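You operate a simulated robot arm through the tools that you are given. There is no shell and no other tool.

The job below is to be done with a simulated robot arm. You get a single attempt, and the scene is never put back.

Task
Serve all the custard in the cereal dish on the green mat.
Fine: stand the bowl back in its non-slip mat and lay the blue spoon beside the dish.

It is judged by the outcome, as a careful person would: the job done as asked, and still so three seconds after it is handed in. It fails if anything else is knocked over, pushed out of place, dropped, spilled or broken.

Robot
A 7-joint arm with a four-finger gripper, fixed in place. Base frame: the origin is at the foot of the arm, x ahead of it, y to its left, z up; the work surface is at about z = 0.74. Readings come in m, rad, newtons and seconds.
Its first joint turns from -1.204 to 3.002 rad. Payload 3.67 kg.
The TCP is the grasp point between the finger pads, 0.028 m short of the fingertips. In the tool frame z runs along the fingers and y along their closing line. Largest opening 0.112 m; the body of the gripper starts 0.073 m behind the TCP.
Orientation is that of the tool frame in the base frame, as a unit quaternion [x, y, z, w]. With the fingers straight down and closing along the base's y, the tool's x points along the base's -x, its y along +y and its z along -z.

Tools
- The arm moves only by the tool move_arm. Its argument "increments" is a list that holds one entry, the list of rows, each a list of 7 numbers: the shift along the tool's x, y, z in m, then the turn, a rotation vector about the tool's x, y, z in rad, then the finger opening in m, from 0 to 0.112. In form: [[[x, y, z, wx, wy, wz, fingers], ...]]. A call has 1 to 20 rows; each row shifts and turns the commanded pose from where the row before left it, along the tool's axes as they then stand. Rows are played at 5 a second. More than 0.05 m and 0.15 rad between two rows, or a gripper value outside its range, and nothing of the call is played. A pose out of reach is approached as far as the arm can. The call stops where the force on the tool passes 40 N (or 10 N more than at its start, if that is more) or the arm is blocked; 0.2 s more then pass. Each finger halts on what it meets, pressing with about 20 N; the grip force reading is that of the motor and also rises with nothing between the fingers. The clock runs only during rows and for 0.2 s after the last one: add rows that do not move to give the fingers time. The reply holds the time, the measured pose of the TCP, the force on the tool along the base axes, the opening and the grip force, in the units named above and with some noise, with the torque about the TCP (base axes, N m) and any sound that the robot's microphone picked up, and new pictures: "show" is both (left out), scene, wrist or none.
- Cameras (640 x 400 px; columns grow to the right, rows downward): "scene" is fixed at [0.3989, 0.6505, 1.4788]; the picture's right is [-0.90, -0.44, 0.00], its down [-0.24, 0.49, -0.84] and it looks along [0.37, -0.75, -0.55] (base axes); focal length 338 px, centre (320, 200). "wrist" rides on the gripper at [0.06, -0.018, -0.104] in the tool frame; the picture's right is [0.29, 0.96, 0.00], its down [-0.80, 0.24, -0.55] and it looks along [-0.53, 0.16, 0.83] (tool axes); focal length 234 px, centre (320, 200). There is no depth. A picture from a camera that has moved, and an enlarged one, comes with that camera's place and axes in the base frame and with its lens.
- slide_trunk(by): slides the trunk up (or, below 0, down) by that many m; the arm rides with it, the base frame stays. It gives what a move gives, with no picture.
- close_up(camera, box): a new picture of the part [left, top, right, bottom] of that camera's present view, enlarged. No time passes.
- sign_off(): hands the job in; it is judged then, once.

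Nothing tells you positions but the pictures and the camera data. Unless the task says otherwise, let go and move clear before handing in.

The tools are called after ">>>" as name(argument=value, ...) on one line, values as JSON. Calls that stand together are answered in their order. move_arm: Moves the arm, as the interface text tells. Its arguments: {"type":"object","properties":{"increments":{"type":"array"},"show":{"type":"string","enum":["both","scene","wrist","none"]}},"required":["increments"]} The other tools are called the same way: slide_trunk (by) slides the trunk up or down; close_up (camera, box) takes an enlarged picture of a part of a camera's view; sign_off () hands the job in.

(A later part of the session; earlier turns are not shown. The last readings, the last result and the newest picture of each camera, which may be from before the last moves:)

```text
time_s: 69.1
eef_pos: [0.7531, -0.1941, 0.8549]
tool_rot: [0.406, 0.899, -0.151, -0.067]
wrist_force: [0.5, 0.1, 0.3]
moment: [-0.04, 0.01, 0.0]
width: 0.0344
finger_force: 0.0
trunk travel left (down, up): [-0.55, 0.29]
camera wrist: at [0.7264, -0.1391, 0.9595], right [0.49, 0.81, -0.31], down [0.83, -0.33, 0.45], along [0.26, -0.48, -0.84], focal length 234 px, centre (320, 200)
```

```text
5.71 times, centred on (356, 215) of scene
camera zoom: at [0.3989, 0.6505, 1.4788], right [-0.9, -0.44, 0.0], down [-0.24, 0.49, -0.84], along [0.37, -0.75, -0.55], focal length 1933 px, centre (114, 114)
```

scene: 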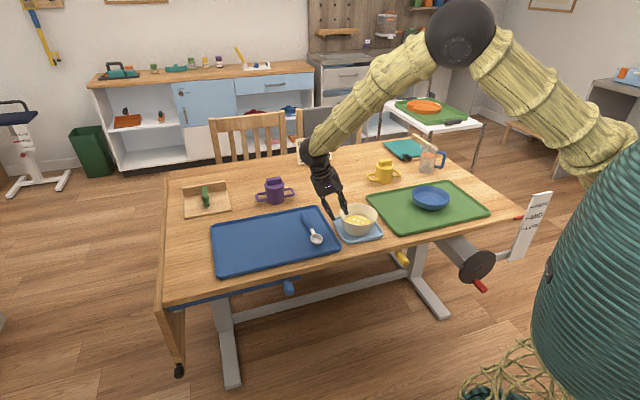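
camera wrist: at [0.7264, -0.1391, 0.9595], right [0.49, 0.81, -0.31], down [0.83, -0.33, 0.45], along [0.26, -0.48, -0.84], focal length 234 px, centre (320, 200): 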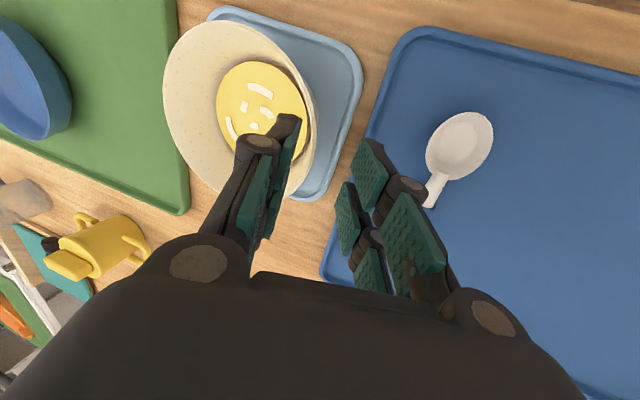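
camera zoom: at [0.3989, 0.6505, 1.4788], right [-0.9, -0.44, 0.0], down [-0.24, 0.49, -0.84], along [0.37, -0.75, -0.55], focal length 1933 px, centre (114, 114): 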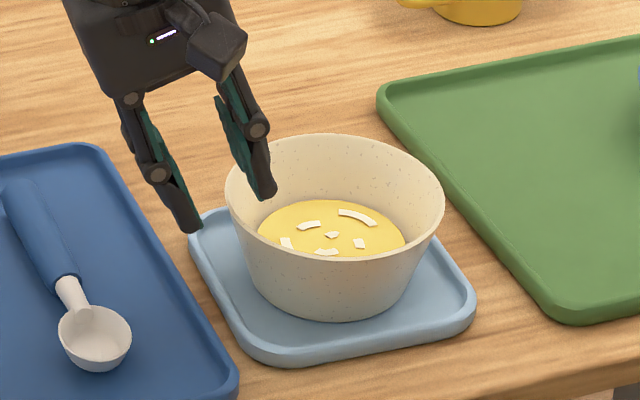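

The rim is about 8 mm nearer the bowl's centre than I assumed, so I'll shift by that amount. Then I'll slide down along the wall with one finger inside and one outside.

>>> move_arm(increments=[[[-0.004, -0.0075, 0, 0, 0, 0, 0.034], [0, 0, 0.0135, 0, 0, 0, 0.034], [0, 0, 0.0135, 0, 0, 0, 0.034], [0, 0, 0.0135, 0, 0, 0, 0.034], [0, 0, 0, 0, 0, 0, 0.034]]], show="wrist")

>>> close_up(camera="wrist", box=[180, 40, 420, 190])

>>> close_up(camera="scene", box=[300, 180, 412, 250])

```text
time_s: 70.3
eef_pos: [0.7411, -0.2094, 0.8141]
tool_rot: [0.407, 0.898, -0.15, -0.069]
wrist_force: [0.1, -3.4, 4.4]
moment: [-0.17, 0.07, 0.19]
width: 0.0402
finger_force: 0.7
trunk travel left (down, up): [-0.55, 0.29]
camera wrist: at [0.7153, -0.1553, 0.9189], right [0.49, 0.81, -0.31], down [0.83, -0.33, 0.44], along [0.26, -0.48, -0.84], focal length 234 px, centre (320, 200)
```

wrist: 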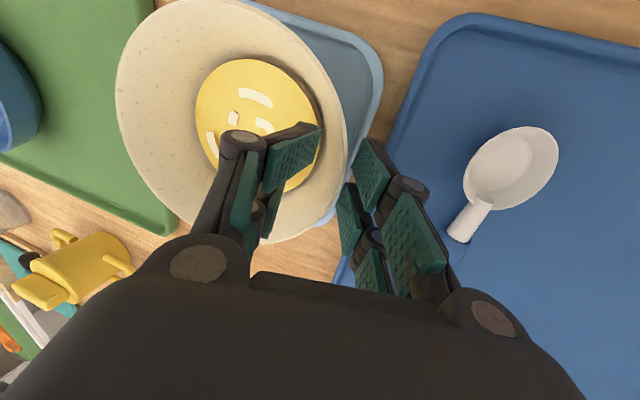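

```text
2.67 times, centred on (300, 115) of wrist
camera zoom: at [0.7153, -0.1553, 0.9189], right [0.49, 0.81, -0.31], down [0.83, -0.33, 0.44], along [0.26, -0.48, -0.84], focal length 624 px, centre (373, 427)
```

zoom: 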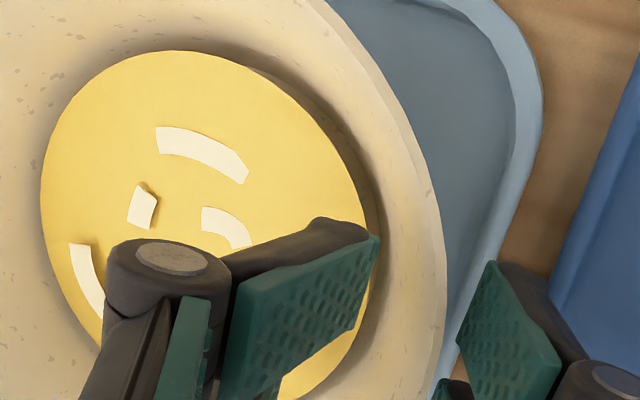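

```text
5.71 times, centred on (356, 215) of scene
camera zoom: at [0.3989, 0.6505, 1.4788], right [-0.9, -0.44, 0.0], down [-0.24, 0.49, -0.84], along [0.37, -0.75, -0.55], focal length 1933 px, centre (114, 114)
```

zoom: 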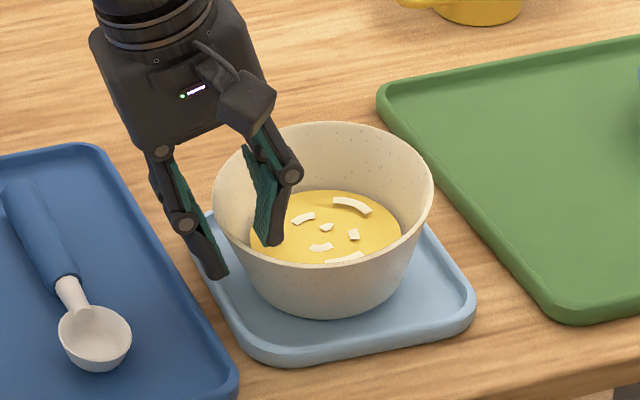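

The inner finger met the inside of the bowl and nudged it a few millimetres, with only about 5 N. I'll back straight out and look again before trying a better line.

>>> move_arm(increments=[[[0, 0, -0.01, 0, 0, 0, 0.034], [0, 0, -0.015, 0, 0, 0, 0.034], [0, 0, -0.025, 0, 0, 0, 0.034], [0, 0, 0, 0, 0, 0, 0.034]]], show="wrist")

>>> close_up(camera="wrist", box=[160, 0, 420, 162])

>>> close_up(camera="scene", box=[300, 180, 412, 250])

```text
time_s: 71.3
eef_pos: [0.7539, -0.1999, 0.8636]
tool_rot: [0.407, 0.899, -0.15, -0.069]
wrist_force: [0.2, -0.3, 0.5]
moment: [0.04, 0.04, -0.02]
width: 0.0342
finger_force: 0.0
trunk travel left (down, up): [-0.55, 0.29]
camera wrist: at [0.7274, -0.1439, 0.9685], right [0.49, 0.81, -0.31], down [0.83, -0.33, 0.45], along [0.26, -0.48, -0.84], focal length 234 px, centre (320, 200)
```

wrist: 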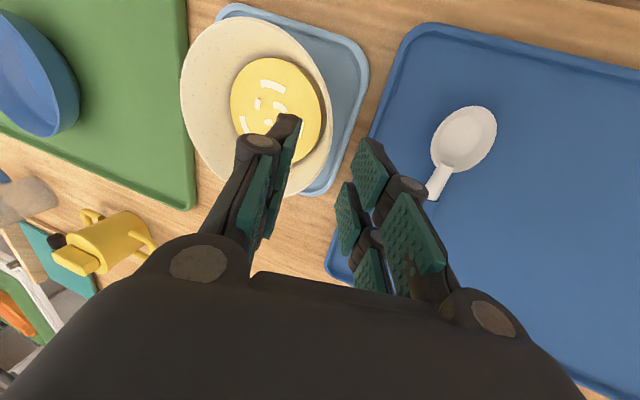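

```text
2.46 times, centred on (290, 81) of wrist
camera zoom: at [0.7274, -0.1439, 0.9685], right [0.49, 0.81, -0.31], down [0.83, -0.33, 0.45], along [0.26, -0.48, -0.84], focal length 576 px, centre (394, 493)
```

zoom: 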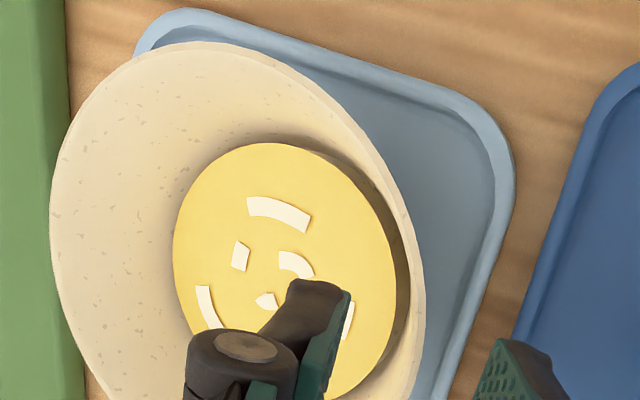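

```text
5.71 times, centred on (356, 215) of scene
camera zoom: at [0.3989, 0.6505, 1.4788], right [-0.9, -0.44, 0.0], down [-0.24, 0.49, -0.84], along [0.37, -0.75, -0.55], focal length 1933 px, centre (114, 114)
```

zoom: 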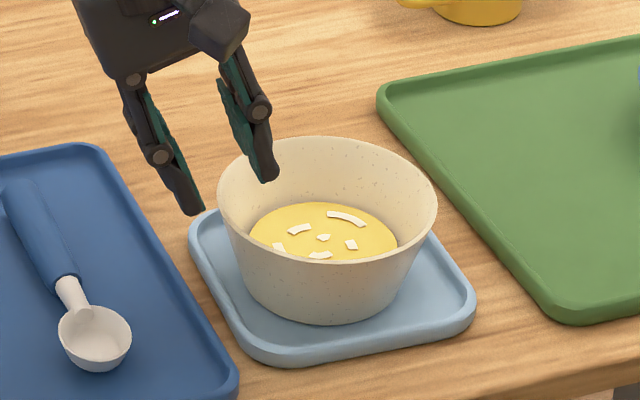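

The bowl is still sitting flat in its mat, just a few millimetres over. The fingers are wider than I assumed and catch on the curved inner wall. I'll lean a little more, use a smaller opening and go less deep, stopping first to verify alignment.

>>> move_arm(increments=[[[0, 0, 0, 0.12, 0, 0, 0.028], [0.0017, 0.01, 0.0036, 0, 0, 0, 0.028], [0, 0, 0, 0, 0, 0, 0.028]]], show="wrist")

>>> close_up(camera="wrist", box=[180, 20, 420, 170])

>>> close_up(camera="scene", box=[310, 180, 390, 230])

```text
time_s: 72.1
eef_pos: [0.7589, -0.1927, 0.857]
tool_rot: [0.402, 0.888, -0.204, -0.092]
wrist_force: [0.6, -0.3, 1.1]
moment: [0.0, -0.02, -0.03]
width: 0.0281
finger_force: 0.0
trunk travel left (down, up): [-0.55, 0.29]
camera wrist: at [0.7412, -0.1292, 0.959], right [0.46, 0.79, -0.42], down [0.87, -0.3, 0.39], along [0.19, -0.54, -0.82], focal length 234 px, centre (320, 200)
```

wrist: 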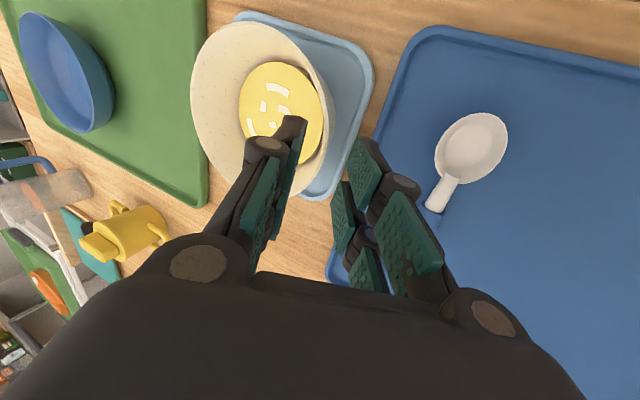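

```text
2.67 times, centred on (300, 95) of wrist
camera zoom: at [0.7412, -0.1292, 0.959], right [0.46, 0.79, -0.42], down [0.87, -0.3, 0.39], along [0.19, -0.54, -0.82], focal length 624 px, centre (373, 480)
```

zoom: 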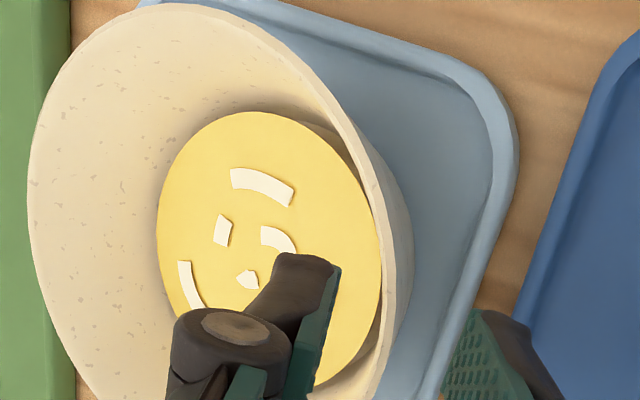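

```text
8.00 times, centred on (350, 205) of scene
camera zoom: at [0.3989, 0.6505, 1.4788], right [-0.9, -0.44, 0.0], down [-0.24, 0.49, -0.84], along [0.37, -0.75, -0.55], focal length 2706 px, centre (80, 160)
```

zoom: 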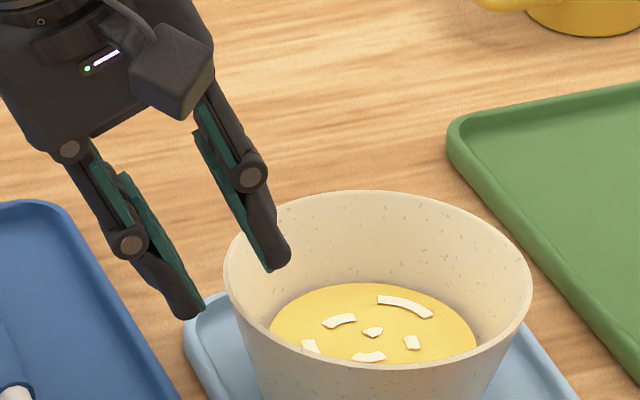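

Observed rim position matches my prediction within a millimetre. Sliding down along the wall now.

>>> move_arm(increments=[[[0, 0, 0.012, 0, 0, 0, 0.028], [0, 0, 0.012, 0, 0, 0, 0.028], [0, 0, 0.01, 0, 0, 0, 0.028], [0, 0, 0, 0, 0, 0, 0.028]]], show="wrist")

>>> close_up(camera="wrist", box=[180, 20, 420, 170])

>>> close_up(camera="scene", box=[310, 190, 390, 240])

```text
time_s: 73.1
eef_pos: [0.7473, -0.2028, 0.8265]
tool_rot: [0.401, 0.888, -0.203, -0.092]
wrist_force: [-0.1, 0.2, 0.6]
moment: [0.0, 0.02, -0.02]
width: 0.028
finger_force: 0.1
trunk travel left (down, up): [-0.55, 0.29]
camera wrist: at [0.7297, -0.1394, 0.928], right [0.46, 0.79, -0.42], down [0.87, -0.3, 0.39], along [0.19, -0.54, -0.82], focal length 234 px, centre (320, 200)
```

wrist: 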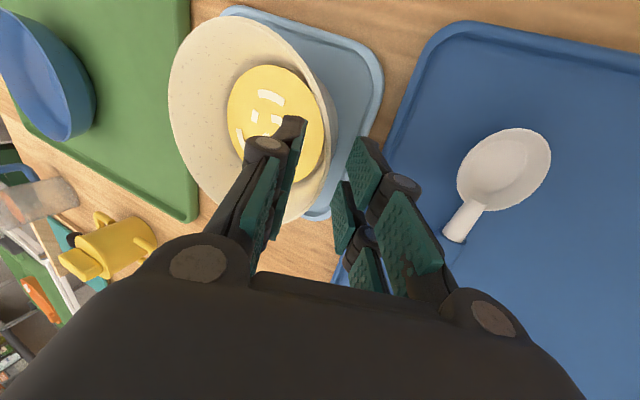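

```text
2.67 times, centred on (300, 95) of wrist
camera zoom: at [0.7297, -0.1394, 0.928], right [0.46, 0.79, -0.42], down [0.87, -0.3, 0.39], along [0.19, -0.54, -0.82], focal length 624 px, centre (373, 480)
```

zoom: 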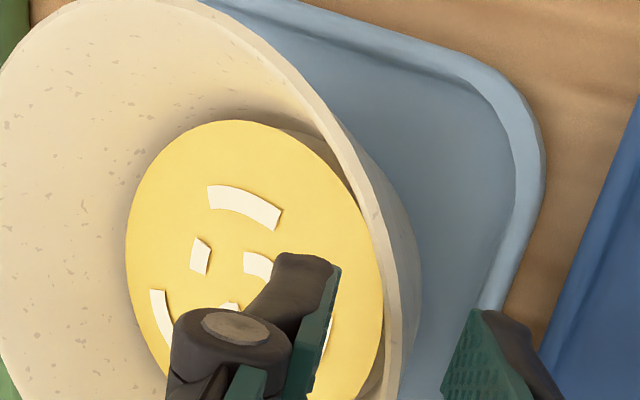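

```text
8.00 times, centred on (350, 215) of scene
camera zoom: at [0.3989, 0.6505, 1.4788], right [-0.9, -0.44, 0.0], down [-0.24, 0.49, -0.84], along [0.37, -0.75, -0.55], focal length 2706 px, centre (80, 80)
```

zoom: 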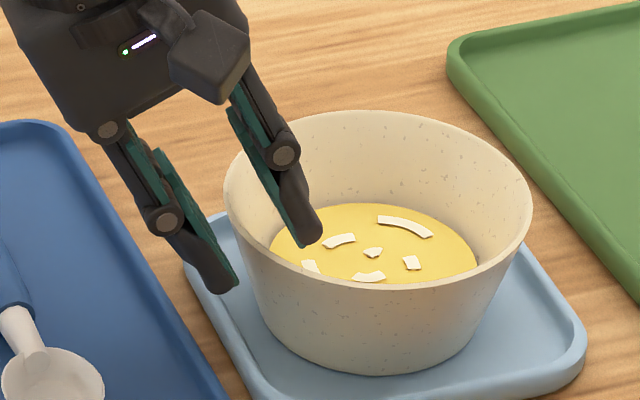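

Still no contact. The last bit of descent in small steps.

>>> move_arm(increments=[[[0, 0, 0.006, 0, 0, 0, 0.028], [0, 0, 0.006, 0, 0, 0, 0.028], [0, 0, 0.004, 0, 0, 0, 0.028], [0, 0, 0, 0, 0, 0, 0.028]]], show="wrist")

>>> close_up(camera="wrist", box=[180, 40, 420, 190])

>>> close_up(camera="scene", box=[310, 190, 390, 240])

```text
time_s: 74.1
eef_pos: [0.7407, -0.2101, 0.8105]
tool_rot: [0.403, 0.888, -0.203, -0.092]
wrist_force: [-0.4, -1.5, 5.4]
moment: [0.01, -0.01, -0.02]
width: 0.0407
finger_force: 2.6
trunk travel left (down, up): [-0.55, 0.29]
camera wrist: at [0.7239, -0.1458, 0.9126], right [0.46, 0.78, -0.42], down [0.87, -0.3, 0.39], along [0.18, -0.54, -0.82], focal length 234 px, centre (320, 200)
```

wrist: 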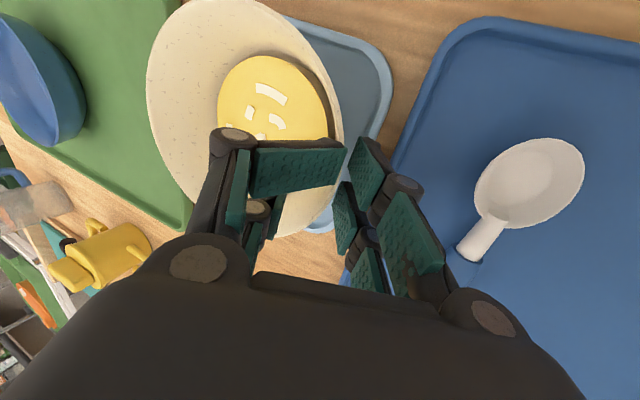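

```text
2.67 times, centred on (300, 115) of wrist
camera zoom: at [0.7239, -0.1458, 0.9126], right [0.46, 0.78, -0.42], down [0.87, -0.3, 0.39], along [0.18, -0.54, -0.82], focal length 624 px, centre (373, 427)
```

zoom: 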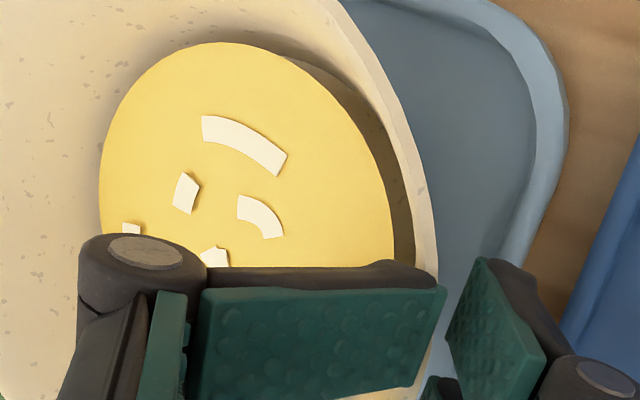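

```text
8.00 times, centred on (350, 215) of scene
camera zoom: at [0.3989, 0.6505, 1.4788], right [-0.9, -0.44, 0.0], down [-0.24, 0.49, -0.84], along [0.37, -0.75, -0.55], focal length 2706 px, centre (80, 80)
```

zoom: 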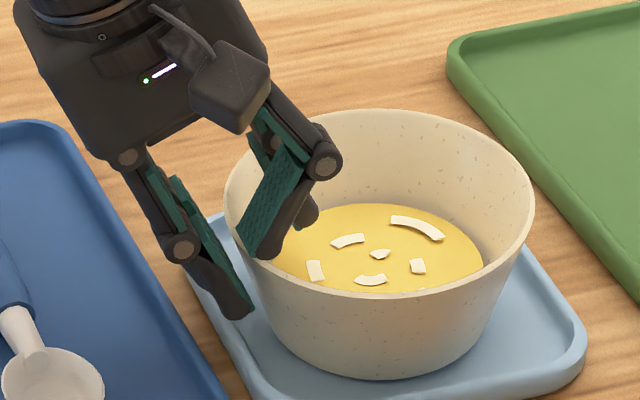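

Now it's clear: each finger has two bars, and one of them is catching on the rim because I'm about 9 mm off along the finger width. I'll back out, shift that way, and come in again.

>>> move_arm(increments=[[[0, 0, -0.006, 0, 0, 0, 0.028], [0, 0, -0.01, 0, 0, 0, 0.028], [0, 0, -0.014, 0, 0, 0, 0.028], [0, 0, -0.02, 0, 0, 0, 0.028], [-0.009, 0, 0, 0, 0, 0, 0.028], [0, 0, 0, 0, 0, 0, 0.028]]], show="wrist")

>>> close_up(camera="wrist", box=[160, 0, 416, 160])

>>> close_up(camera="scene", box=[310, 190, 390, 240])

```text
time_s: 75.5
eef_pos: [0.7643, -0.1981, 0.8571]
tool_rot: [0.402, 0.888, -0.203, -0.093]
wrist_force: [-1.3, -0.6, 0.7]
moment: [-0.02, -0.05, 0.0]
width: 0.028
finger_force: 0.1
trunk travel left (down, up): [-0.55, 0.29]
camera wrist: at [0.7473, -0.1357, 0.9588], right [0.46, 0.79, -0.42], down [0.87, -0.3, 0.39], along [0.19, -0.54, -0.82], focal length 234 px, centre (320, 200)
```

wrist: 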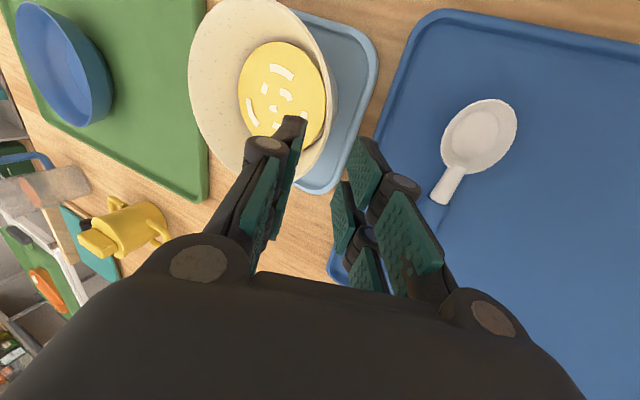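

```text
2.50 times, centred on (288, 80) of wrist
camera zoom: at [0.7473, -0.1357, 0.9588], right [0.46, 0.79, -0.42], down [0.87, -0.3, 0.39], along [0.19, -0.54, -0.82], focal length 585 px, centre (400, 500)
```

zoom: 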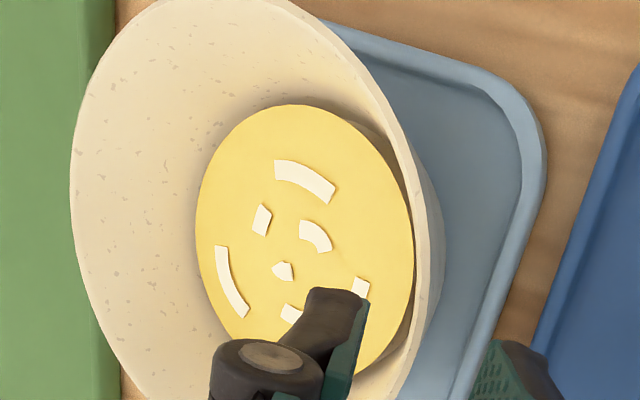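

```text
8.00 times, centred on (350, 215) of scene
camera zoom: at [0.3989, 0.6505, 1.4788], right [-0.9, -0.44, 0.0], down [-0.24, 0.49, -0.84], along [0.37, -0.75, -0.55], focal length 2706 px, centre (80, 80)
```

zoom: 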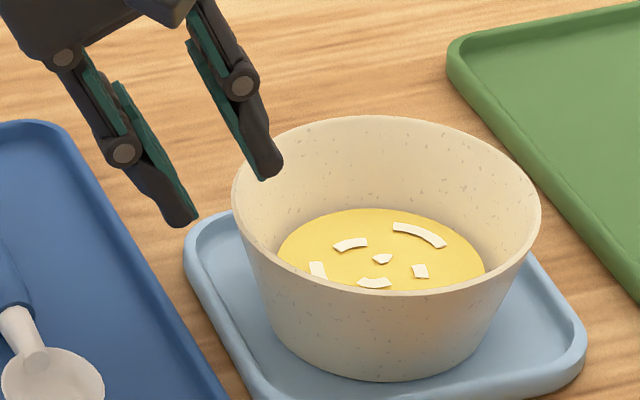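

The bowl is fine and flat. I'll zoom in on its right rim to fit the centre precisely.

>>> close_up(camera="wrist", box=[240, 0, 400, 100])

>>> close_up(camera="wrist", box=[170, 90, 330, 190])

>>> close_up(camera="wrist", box=[260, 90, 420, 190])

```text
4.00 times, centred on (320, 50) of wrist
camera zoom: at [0.7473, -0.1357, 0.9588], right [0.46, 0.79, -0.42], down [0.87, -0.3, 0.39], along [0.19, -0.54, -0.82], focal length 937 px, centre (320, 800)
```

zoom: 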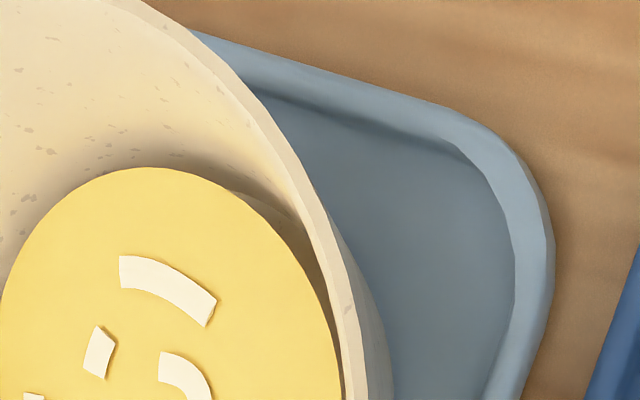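

```text
4.00 times, centred on (250, 140) of wrist
camera zoom: at [0.7473, -0.1357, 0.9588], right [0.46, 0.79, -0.42], down [0.87, -0.3, 0.39], along [0.19, -0.54, -0.82], focal length 937 px, centre (600, 440)
```

zoom: 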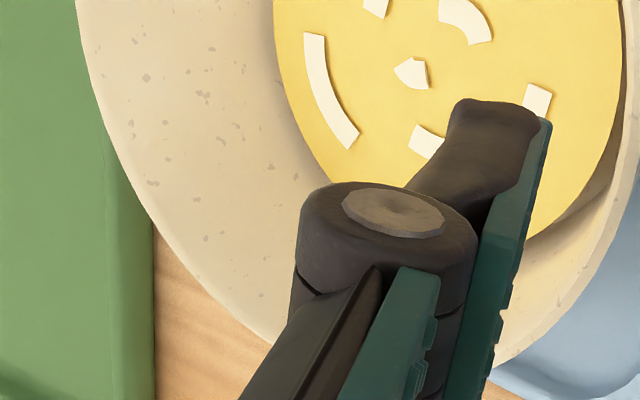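

```text
4.00 times, centred on (340, 140) of wrist
camera zoom: at [0.7473, -0.1357, 0.9588], right [0.46, 0.79, -0.42], down [0.87, -0.3, 0.39], along [0.19, -0.54, -0.82], focal length 937 px, centre (240, 440)
```

zoom: 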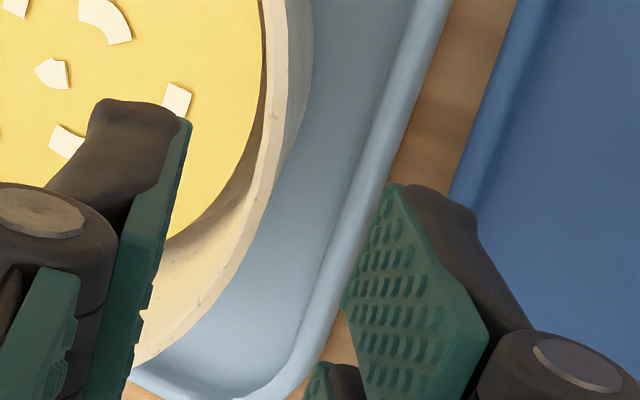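

A nine-point fit gives the bowl centre at (0.695, -0.253), radius 0.066. I'll apply the small corrections and slide in again in two stages.

>>> move_arm(increments=[[[0.005, -0.0055, 0, 0, 0, 0, 0.028], [0, 0, 0.012, 0, 0, 0, 0.028], [0, 0, 0.012, 0, 0, 0, 0.028], [0, 0, 0.012, 0, 0, 0, 0.028], [0, 0, 0.006, 0, 0, 0, 0.028], [0, 0, 0, 0, 0, 0, 0.028]]], show="wrist")

>>> close_up(camera="wrist", box=[180, 40, 420, 190])

>>> close_up(camera="scene", box=[310, 190, 390, 240])

```text
time_s: 76.9
eef_pos: [0.7441, -0.2121, 0.8216]
tool_rot: [0.402, 0.888, -0.204, -0.092]
wrist_force: [0.7, 0.6, 0.3]
moment: [0.01, 0.01, -0.01]
width: 0.0282
finger_force: 0.0
trunk travel left (down, up): [-0.55, 0.29]
camera wrist: at [0.7274, -0.1487, 0.9236], right [0.46, 0.79, -0.42], down [0.87, -0.3, 0.39], along [0.19, -0.54, -0.82], focal length 234 px, centre (320, 200)
```

wrist: 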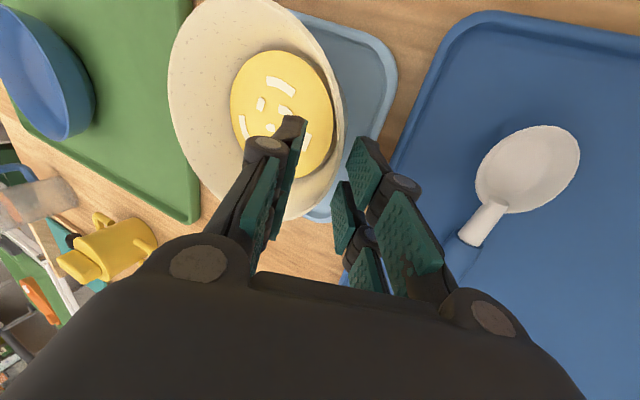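

```text
2.67 times, centred on (300, 115) of wrist
camera zoom: at [0.7274, -0.1487, 0.9236], right [0.46, 0.79, -0.42], down [0.87, -0.3, 0.39], along [0.19, -0.54, -0.82], focal length 624 px, centre (373, 427)
```

zoom: 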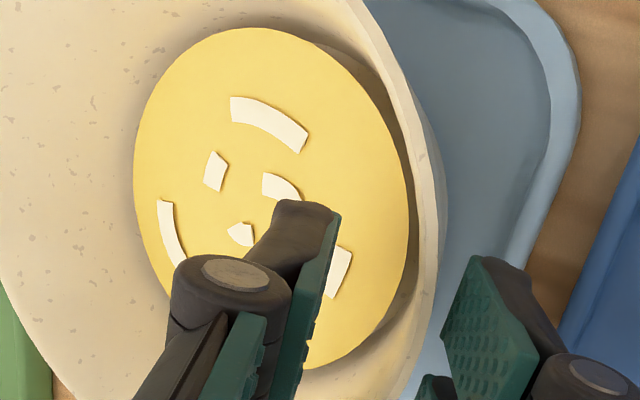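

```text
8.00 times, centred on (350, 215) of scene
camera zoom: at [0.3989, 0.6505, 1.4788], right [-0.9, -0.44, 0.0], down [-0.24, 0.49, -0.84], along [0.37, -0.75, -0.55], focal length 2706 px, centre (80, 80)
```

zoom: 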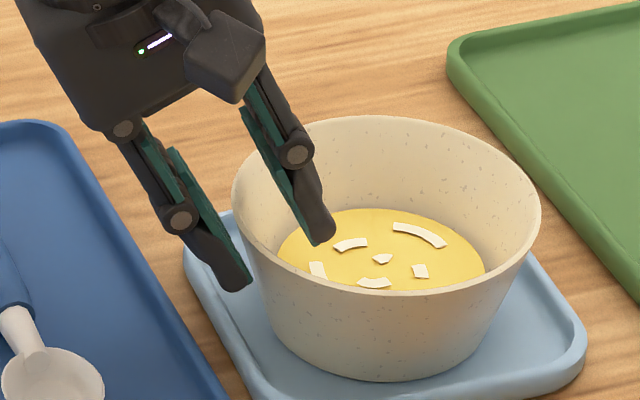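

Both bars of the inner finger are inside the bowl now and nothing has touched. Finishing the descent in 4 mm steps.

>>> move_arm(increments=[[[0, 0, 0.004, 0, 0, 0, 0.028], [0, 0, 0.004, 0, 0, 0, 0.028], [0, 0, 0, 0, 0, 0, 0.028]]], show="wrist")

>>> close_up(camera="wrist", box=[180, 40, 420, 190])

>>> close_up(camera="scene", box=[310, 190, 390, 240])

```text
time_s: 77.7
eef_pos: [0.7397, -0.2141, 0.8149]
tool_rot: [0.401, 0.888, -0.203, -0.092]
wrist_force: [0.6, 0.0, 0.4]
moment: [-0.01, 0.01, 0.02]
width: 0.028
finger_force: 0.1
trunk travel left (down, up): [-0.55, 0.29]
camera wrist: at [0.7235, -0.151, 0.9168], right [0.46, 0.79, -0.42], down [0.87, -0.3, 0.39], along [0.19, -0.54, -0.82], focal length 234 px, centre (320, 200)
```

wrist: 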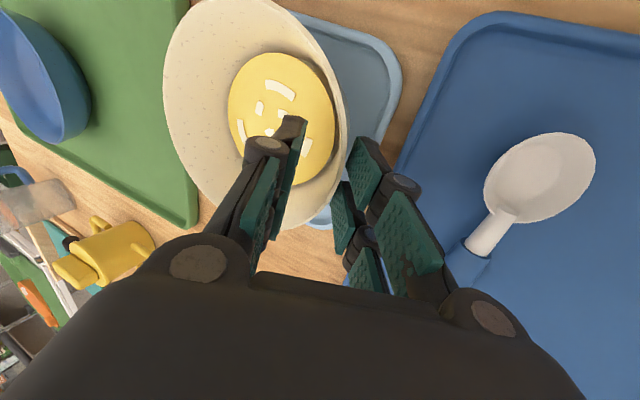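

```text
2.67 times, centred on (300, 115) of wrist
camera zoom: at [0.7235, -0.151, 0.9168], right [0.46, 0.79, -0.42], down [0.87, -0.3, 0.39], along [0.19, -0.54, -0.82], focal length 624 px, centre (373, 427)
```

zoom: 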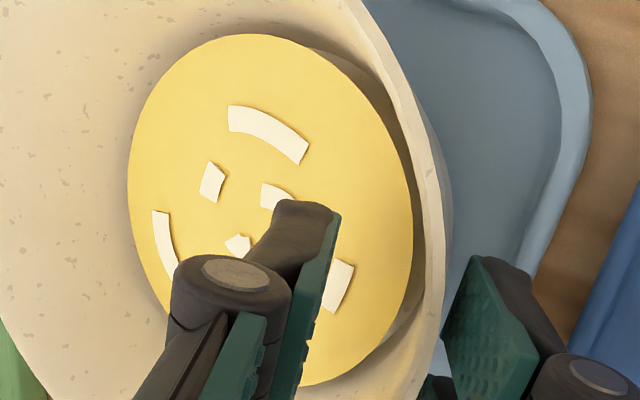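

```text
8.00 times, centred on (350, 215) of scene
camera zoom: at [0.3989, 0.6505, 1.4788], right [-0.9, -0.44, 0.0], down [-0.24, 0.49, -0.84], along [0.37, -0.75, -0.55], focal length 2706 px, centre (80, 80)
```

zoom: 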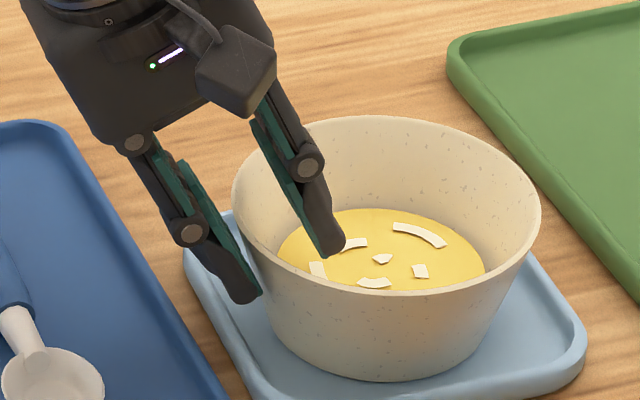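

Clear on both sides, with the wall slightly closer to the outer finger. I'll centre by 4 mm, go 4 mm deeper, and close gently.

>>> move_arm(increments=[[[0, 0.004, 0.002, 0, 0, 0, 0.028], [0, 0, 0.003, 0, 0, 0, 0.028], [0, 0, 0, 0, 0, 0, 0.022], [0, 0, 0, 0, 0, 0, 0.017], [0, 0, 0, 0, 0, 0, 0.012], [0, 0, 0, 0, 0, 0, 0.006], [0, 0, 0, 0, 0, 0, 0.0], [0, 0, 0, 0, 0, 0, 0.0], [0, 0, 0, 0, 0, 0, 0.0]]], show="wrist")

>>> close_up(camera="wrist", box=[180, 40, 420, 190])

>>> close_up(camera="scene", box=[310, 190, 390, 240])

```text
time_s: 79.7
eef_pos: [0.7416, -0.2127, 0.8087]
tool_rot: [0.402, 0.888, -0.203, -0.092]
wrist_force: [2.1, 1.4, 1.2]
moment: [0.1, -0.29, 0.04]
width: 0.0225
finger_force: 19.8
trunk travel left (down, up): [-0.55, 0.29]
camera wrist: at [0.7244, -0.15, 0.91], right [0.46, 0.79, -0.42], down [0.87, -0.3, 0.39], along [0.19, -0.54, -0.82], focal length 234 px, centre (320, 200)
```

wrist: 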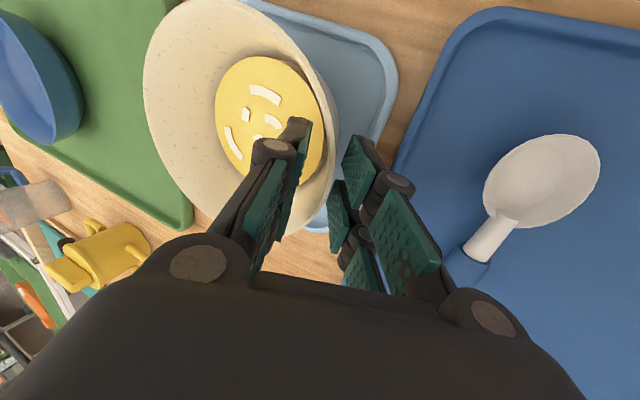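

```text
2.67 times, centred on (300, 115) of wrist
camera zoom: at [0.7244, -0.15, 0.91], right [0.46, 0.79, -0.42], down [0.87, -0.3, 0.39], along [0.19, -0.54, -0.82], focal length 624 px, centre (373, 427)
```

zoom: 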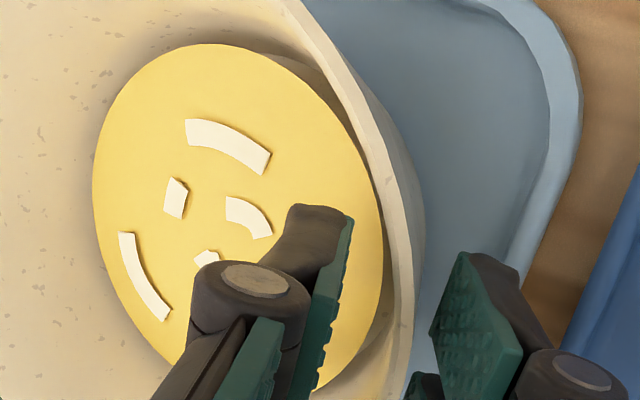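

```text
8.00 times, centred on (350, 215) of scene
camera zoom: at [0.3989, 0.6505, 1.4788], right [-0.9, -0.44, 0.0], down [-0.24, 0.49, -0.84], along [0.37, -0.75, -0.55], focal length 2706 px, centre (80, 80)
```

zoom: 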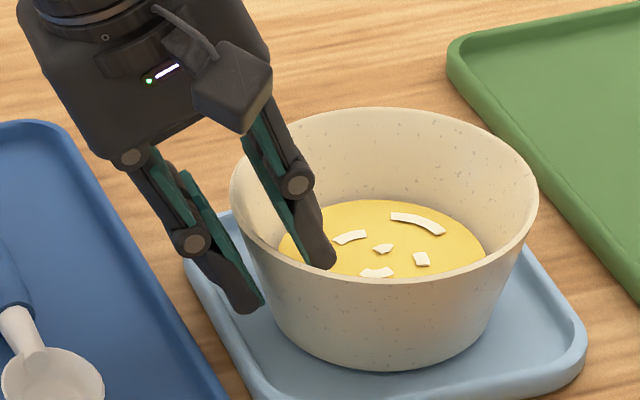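

The grip closed at 22 mm and the bowl slid several millimetres, so the bars are not evenly seated. Let me look closely at where the bowl sits relative to the fingers.

>>> close_up(camera="wrist", box=[240, 0, 400, 100])

>>> close_up(camera="wrist", box=[240, 100, 400, 200])

>>> close_up(camera="wrist", box=[240, 180, 400, 280])

>>> close_up(camera="scene", box=[325, 195, 365, 220])

```text
4.00 times, centred on (320, 50) of wrist
camera zoom: at [0.7244, -0.15, 0.91], right [0.46, 0.79, -0.42], down [0.87, -0.3, 0.39], along [0.19, -0.54, -0.82], focal length 937 px, centre (320, 800)
```

zoom: 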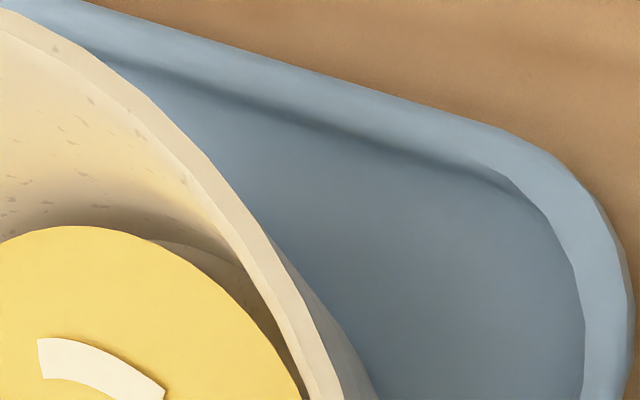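

```text
4.00 times, centred on (320, 150) of wrist
camera zoom: at [0.7244, -0.15, 0.91], right [0.46, 0.79, -0.42], down [0.87, -0.3, 0.39], along [0.19, -0.54, -0.82], focal length 937 px, centre (320, 400)
```

zoom: 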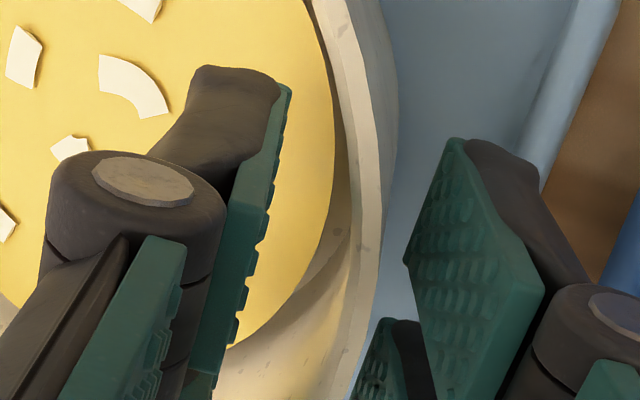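

```text
4.00 times, centred on (320, 230) of wrist
camera zoom: at [0.7244, -0.15, 0.91], right [0.46, 0.79, -0.42], down [0.87, -0.3, 0.39], along [0.19, -0.54, -0.82], focal length 937 px, centre (320, 80)
```

zoom: 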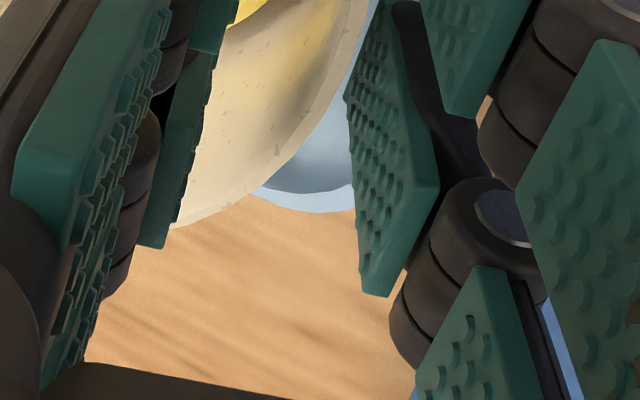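

```text
16.00 times, centred on (345, 208) of scene
camera zoom: at [0.3989, 0.6505, 1.4788], right [-0.9, -0.44, 0.0], down [-0.24, 0.49, -0.84], along [0.37, -0.75, -0.55], focal length 5412 px, centre (-80, 80)
```

zoom: 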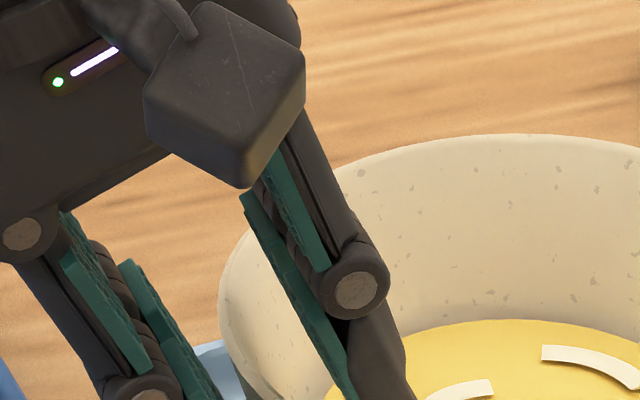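

The circle fit says the fingers are well aligned, yet they stopped early. Lifting just 4 mm will let the bowl settle between the pads and show whether the grip is real.

>>> move_arm(increments=[[[0, -0.0009, -0.0018, 0, 0, 0, 0.0], [0, -0.0009, -0.0018, 0, 0, 0, 0.0], [0, 0, 0, 0, 0, 0, 0.0], [0, 0, 0, 0, 0, 0, 0.0]]], show="wrist")

>>> close_up(camera="wrist", box=[240, 100, 400, 200])

>>> close_up(camera="wrist", box=[240, 180, 400, 280])

>>> close_up(camera="scene", box=[310, 190, 390, 240])

```text
time_s: 80.7
eef_pos: [0.7418, -0.2131, 0.811]
tool_rot: [0.402, 0.888, -0.204, -0.092]
wrist_force: [0.0, 0.4, -2.8]
moment: [0.19, -0.2, 0.01]
width: 0.018
finger_force: 20.2
trunk travel left (down, up): [-0.55, 0.29]
camera wrist: at [0.7249, -0.1499, 0.9134], right [0.46, 0.79, -0.42], down [0.87, -0.3, 0.39], along [0.19, -0.54, -0.82], focal length 234 px, centre (320, 200)
```

wrist: 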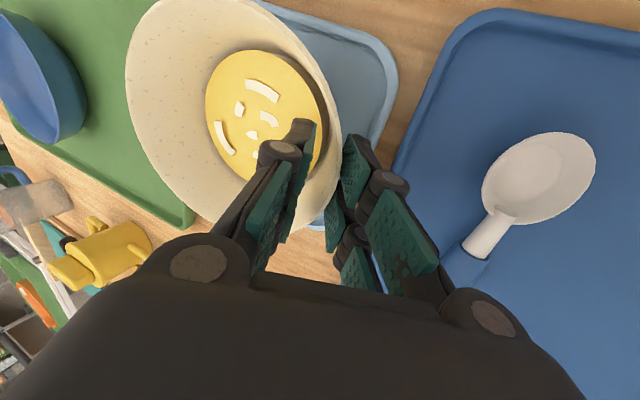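

```text
4.00 times, centred on (320, 150) of wrist
camera zoom: at [0.7249, -0.1499, 0.9134], right [0.46, 0.79, -0.42], down [0.87, -0.3, 0.39], along [0.19, -0.54, -0.82], focal length 937 px, centre (320, 400)
```

zoom: 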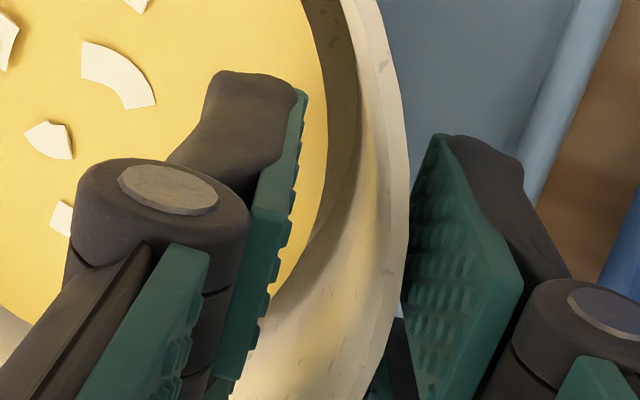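

```text
4.00 times, centred on (320, 230) of wrist
camera zoom: at [0.7249, -0.1499, 0.9134], right [0.46, 0.79, -0.42], down [0.87, -0.3, 0.39], along [0.19, -0.54, -0.82], focal length 937 px, centre (320, 80)
```

zoom: 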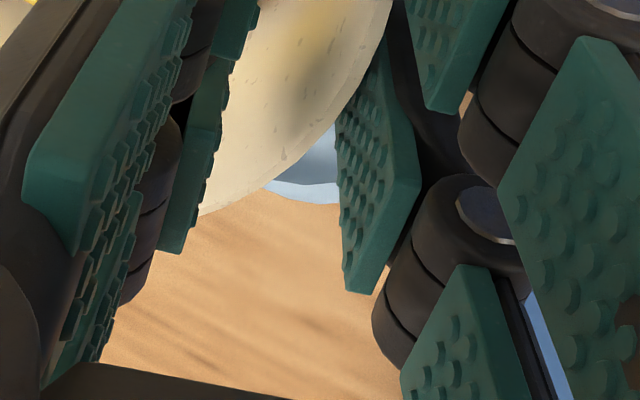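

```text
8.00 times, centred on (350, 215) of scene
camera zoom: at [0.3989, 0.6505, 1.4788], right [-0.9, -0.44, 0.0], down [-0.24, 0.49, -0.84], along [0.37, -0.75, -0.55], focal length 2706 px, centre (80, 80)
```

zoom: 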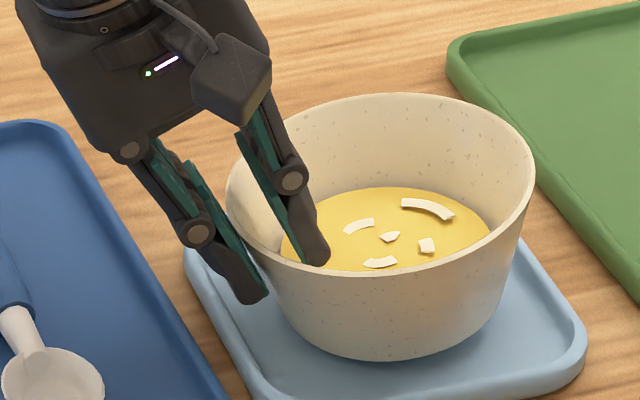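

The bowl is now engaging between the pads, its far side just lifting. I'll raise a further 8 mm slowly and check.

>>> move_arm(increments=[[[0, -0.0009, -0.0018, 0, 0, 0, 0.0], [0, -0.0009, -0.0018, 0, 0, 0, 0.0], [0, -0.0009, -0.0018, 0, 0, 0, 0.0], [0, -0.0009, -0.0018, 0, 0, 0, 0.0], [0, 0, 0, 0, 0, 0, 0.0], [0, 0, 0, 0, 0, 0, 0.0]]], show="wrist")

>>> close_up(camera="wrist", box=[240, 100, 400, 200])

>>> close_up(camera="scene", box=[310, 190, 390, 240])

```text
time_s: 82.1
eef_pos: [0.7417, -0.2143, 0.8212]
tool_rot: [0.401, 0.888, -0.203, -0.092]
wrist_force: [0.5, 0.0, -3.7]
moment: [0.18, -0.17, 0.0]
width: 0.0177
finger_force: 20.0
trunk travel left (down, up): [-0.55, 0.29]
camera wrist: at [0.725, -0.15, 0.922], right [0.46, 0.79, -0.42], down [0.87, -0.3, 0.39], along [0.19, -0.54, -0.82], focal length 234 px, centre (320, 200)
```

wrist: 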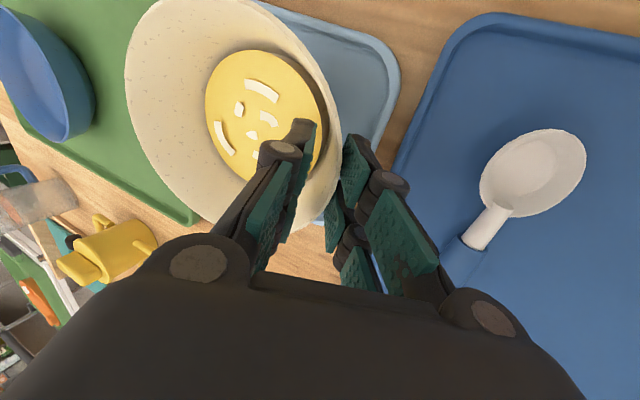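

```text
4.00 times, centred on (320, 150) of wrist
camera zoom: at [0.725, -0.15, 0.922], right [0.46, 0.79, -0.42], down [0.87, -0.3, 0.39], along [0.19, -0.54, -0.82], focal length 937 px, centre (320, 400)
```

zoom: 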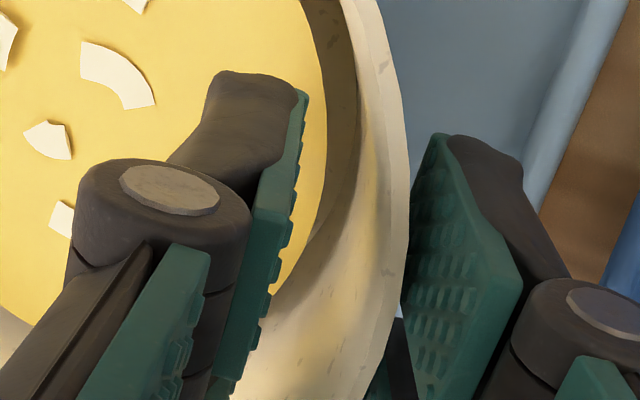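

```text
8.00 times, centred on (350, 215) of scene
camera zoom: at [0.3989, 0.6505, 1.4788], right [-0.9, -0.44, 0.0], down [-0.24, 0.49, -0.84], along [0.37, -0.75, -0.55], focal length 2706 px, centre (80, 80)
```

zoom: 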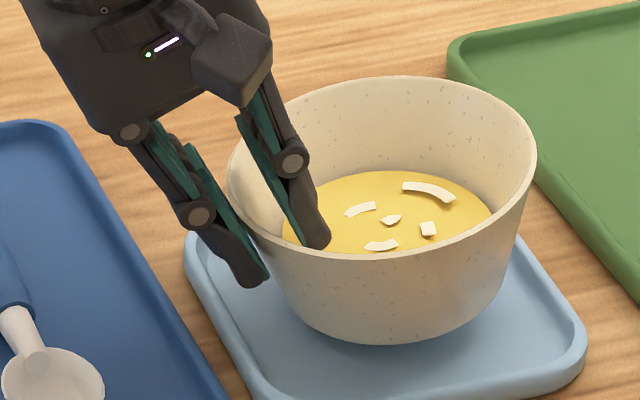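

The bowl (about 0.38 kg) is off its mat, nearly level and steady. I'll raise it further slowly, then hold to make sure nothing creeps.

>>> move_arm(increments=[[[0, -0.0018, -0.0036, 0, 0, 0, 0.0], [0, -0.0018, -0.0036, 0, 0, 0, 0.0], [0, -0.0018, -0.0036, 0, 0, 0, 0.0], [0, -0.0018, -0.0036, 0, 0, 0, 0.0], [0, -0.0018, -0.0036, 0, 0, 0, 0.0], [0, -0.0018, -0.0036, 0, 0, 0, 0.0], [0, -0.0018, -0.0036, 0, 0, 0, 0.0], [0, -0.0018, -0.0036, 0, 0, 0, 0.0], [0, 0, 0, 0, 0, 0, 0.0], [0, 0, 0, 0, 0, 0, 0.0], [0, 0, 0, 0, 0, 0, 0.0], [0, 0, 0, 0, 0, 0, 0.0], [0, 0, 0, 0, 0, 0, 0.0]]], show="wrist")

>>> close_up(camera="wrist", box=[240, 100, 400, 200])

>>> close_up(camera="scene", box=[300, 160, 412, 230])

```text
time_s: 84.9
eef_pos: [0.741, -0.2143, 0.8527]
tool_rot: [0.402, 0.888, -0.203, -0.092]
wrist_force: [0.1, -0.7, -4.3]
moment: [0.18, -0.22, 0.03]
width: 0.0175
finger_force: 19.7
trunk travel left (down, up): [-0.55, 0.29]
camera wrist: at [0.7246, -0.1497, 0.9537], right [0.46, 0.79, -0.42], down [0.87, -0.3, 0.39], along [0.19, -0.54, -0.82], focal length 234 px, centre (320, 200)
```

wrist: 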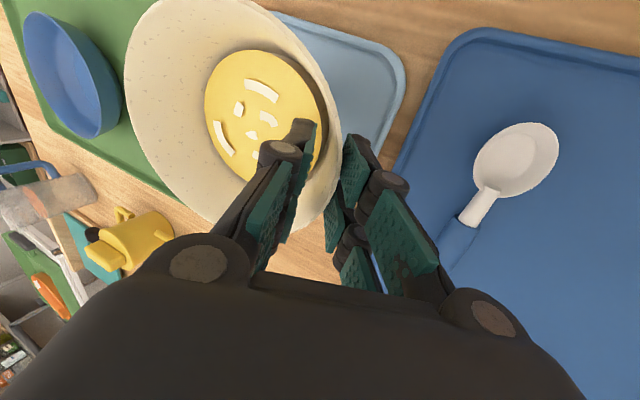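

```text
4.00 times, centred on (320, 150) of wrist
camera zoom: at [0.7246, -0.1497, 0.9537], right [0.46, 0.79, -0.42], down [0.87, -0.3, 0.39], along [0.19, -0.54, -0.82], focal length 937 px, centre (320, 400)
```

zoom: 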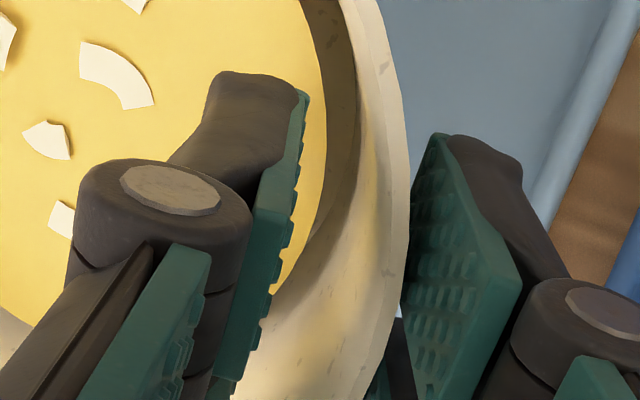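

```text
5.71 times, centred on (356, 195) of scene
camera zoom: at [0.3989, 0.6505, 1.4788], right [-0.9, -0.44, 0.0], down [-0.24, 0.49, -0.84], along [0.37, -0.75, -0.55], focal length 1933 px, centre (114, 229)
```

zoom: 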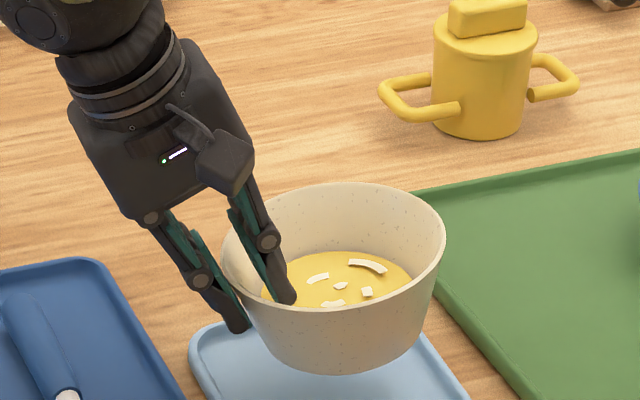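

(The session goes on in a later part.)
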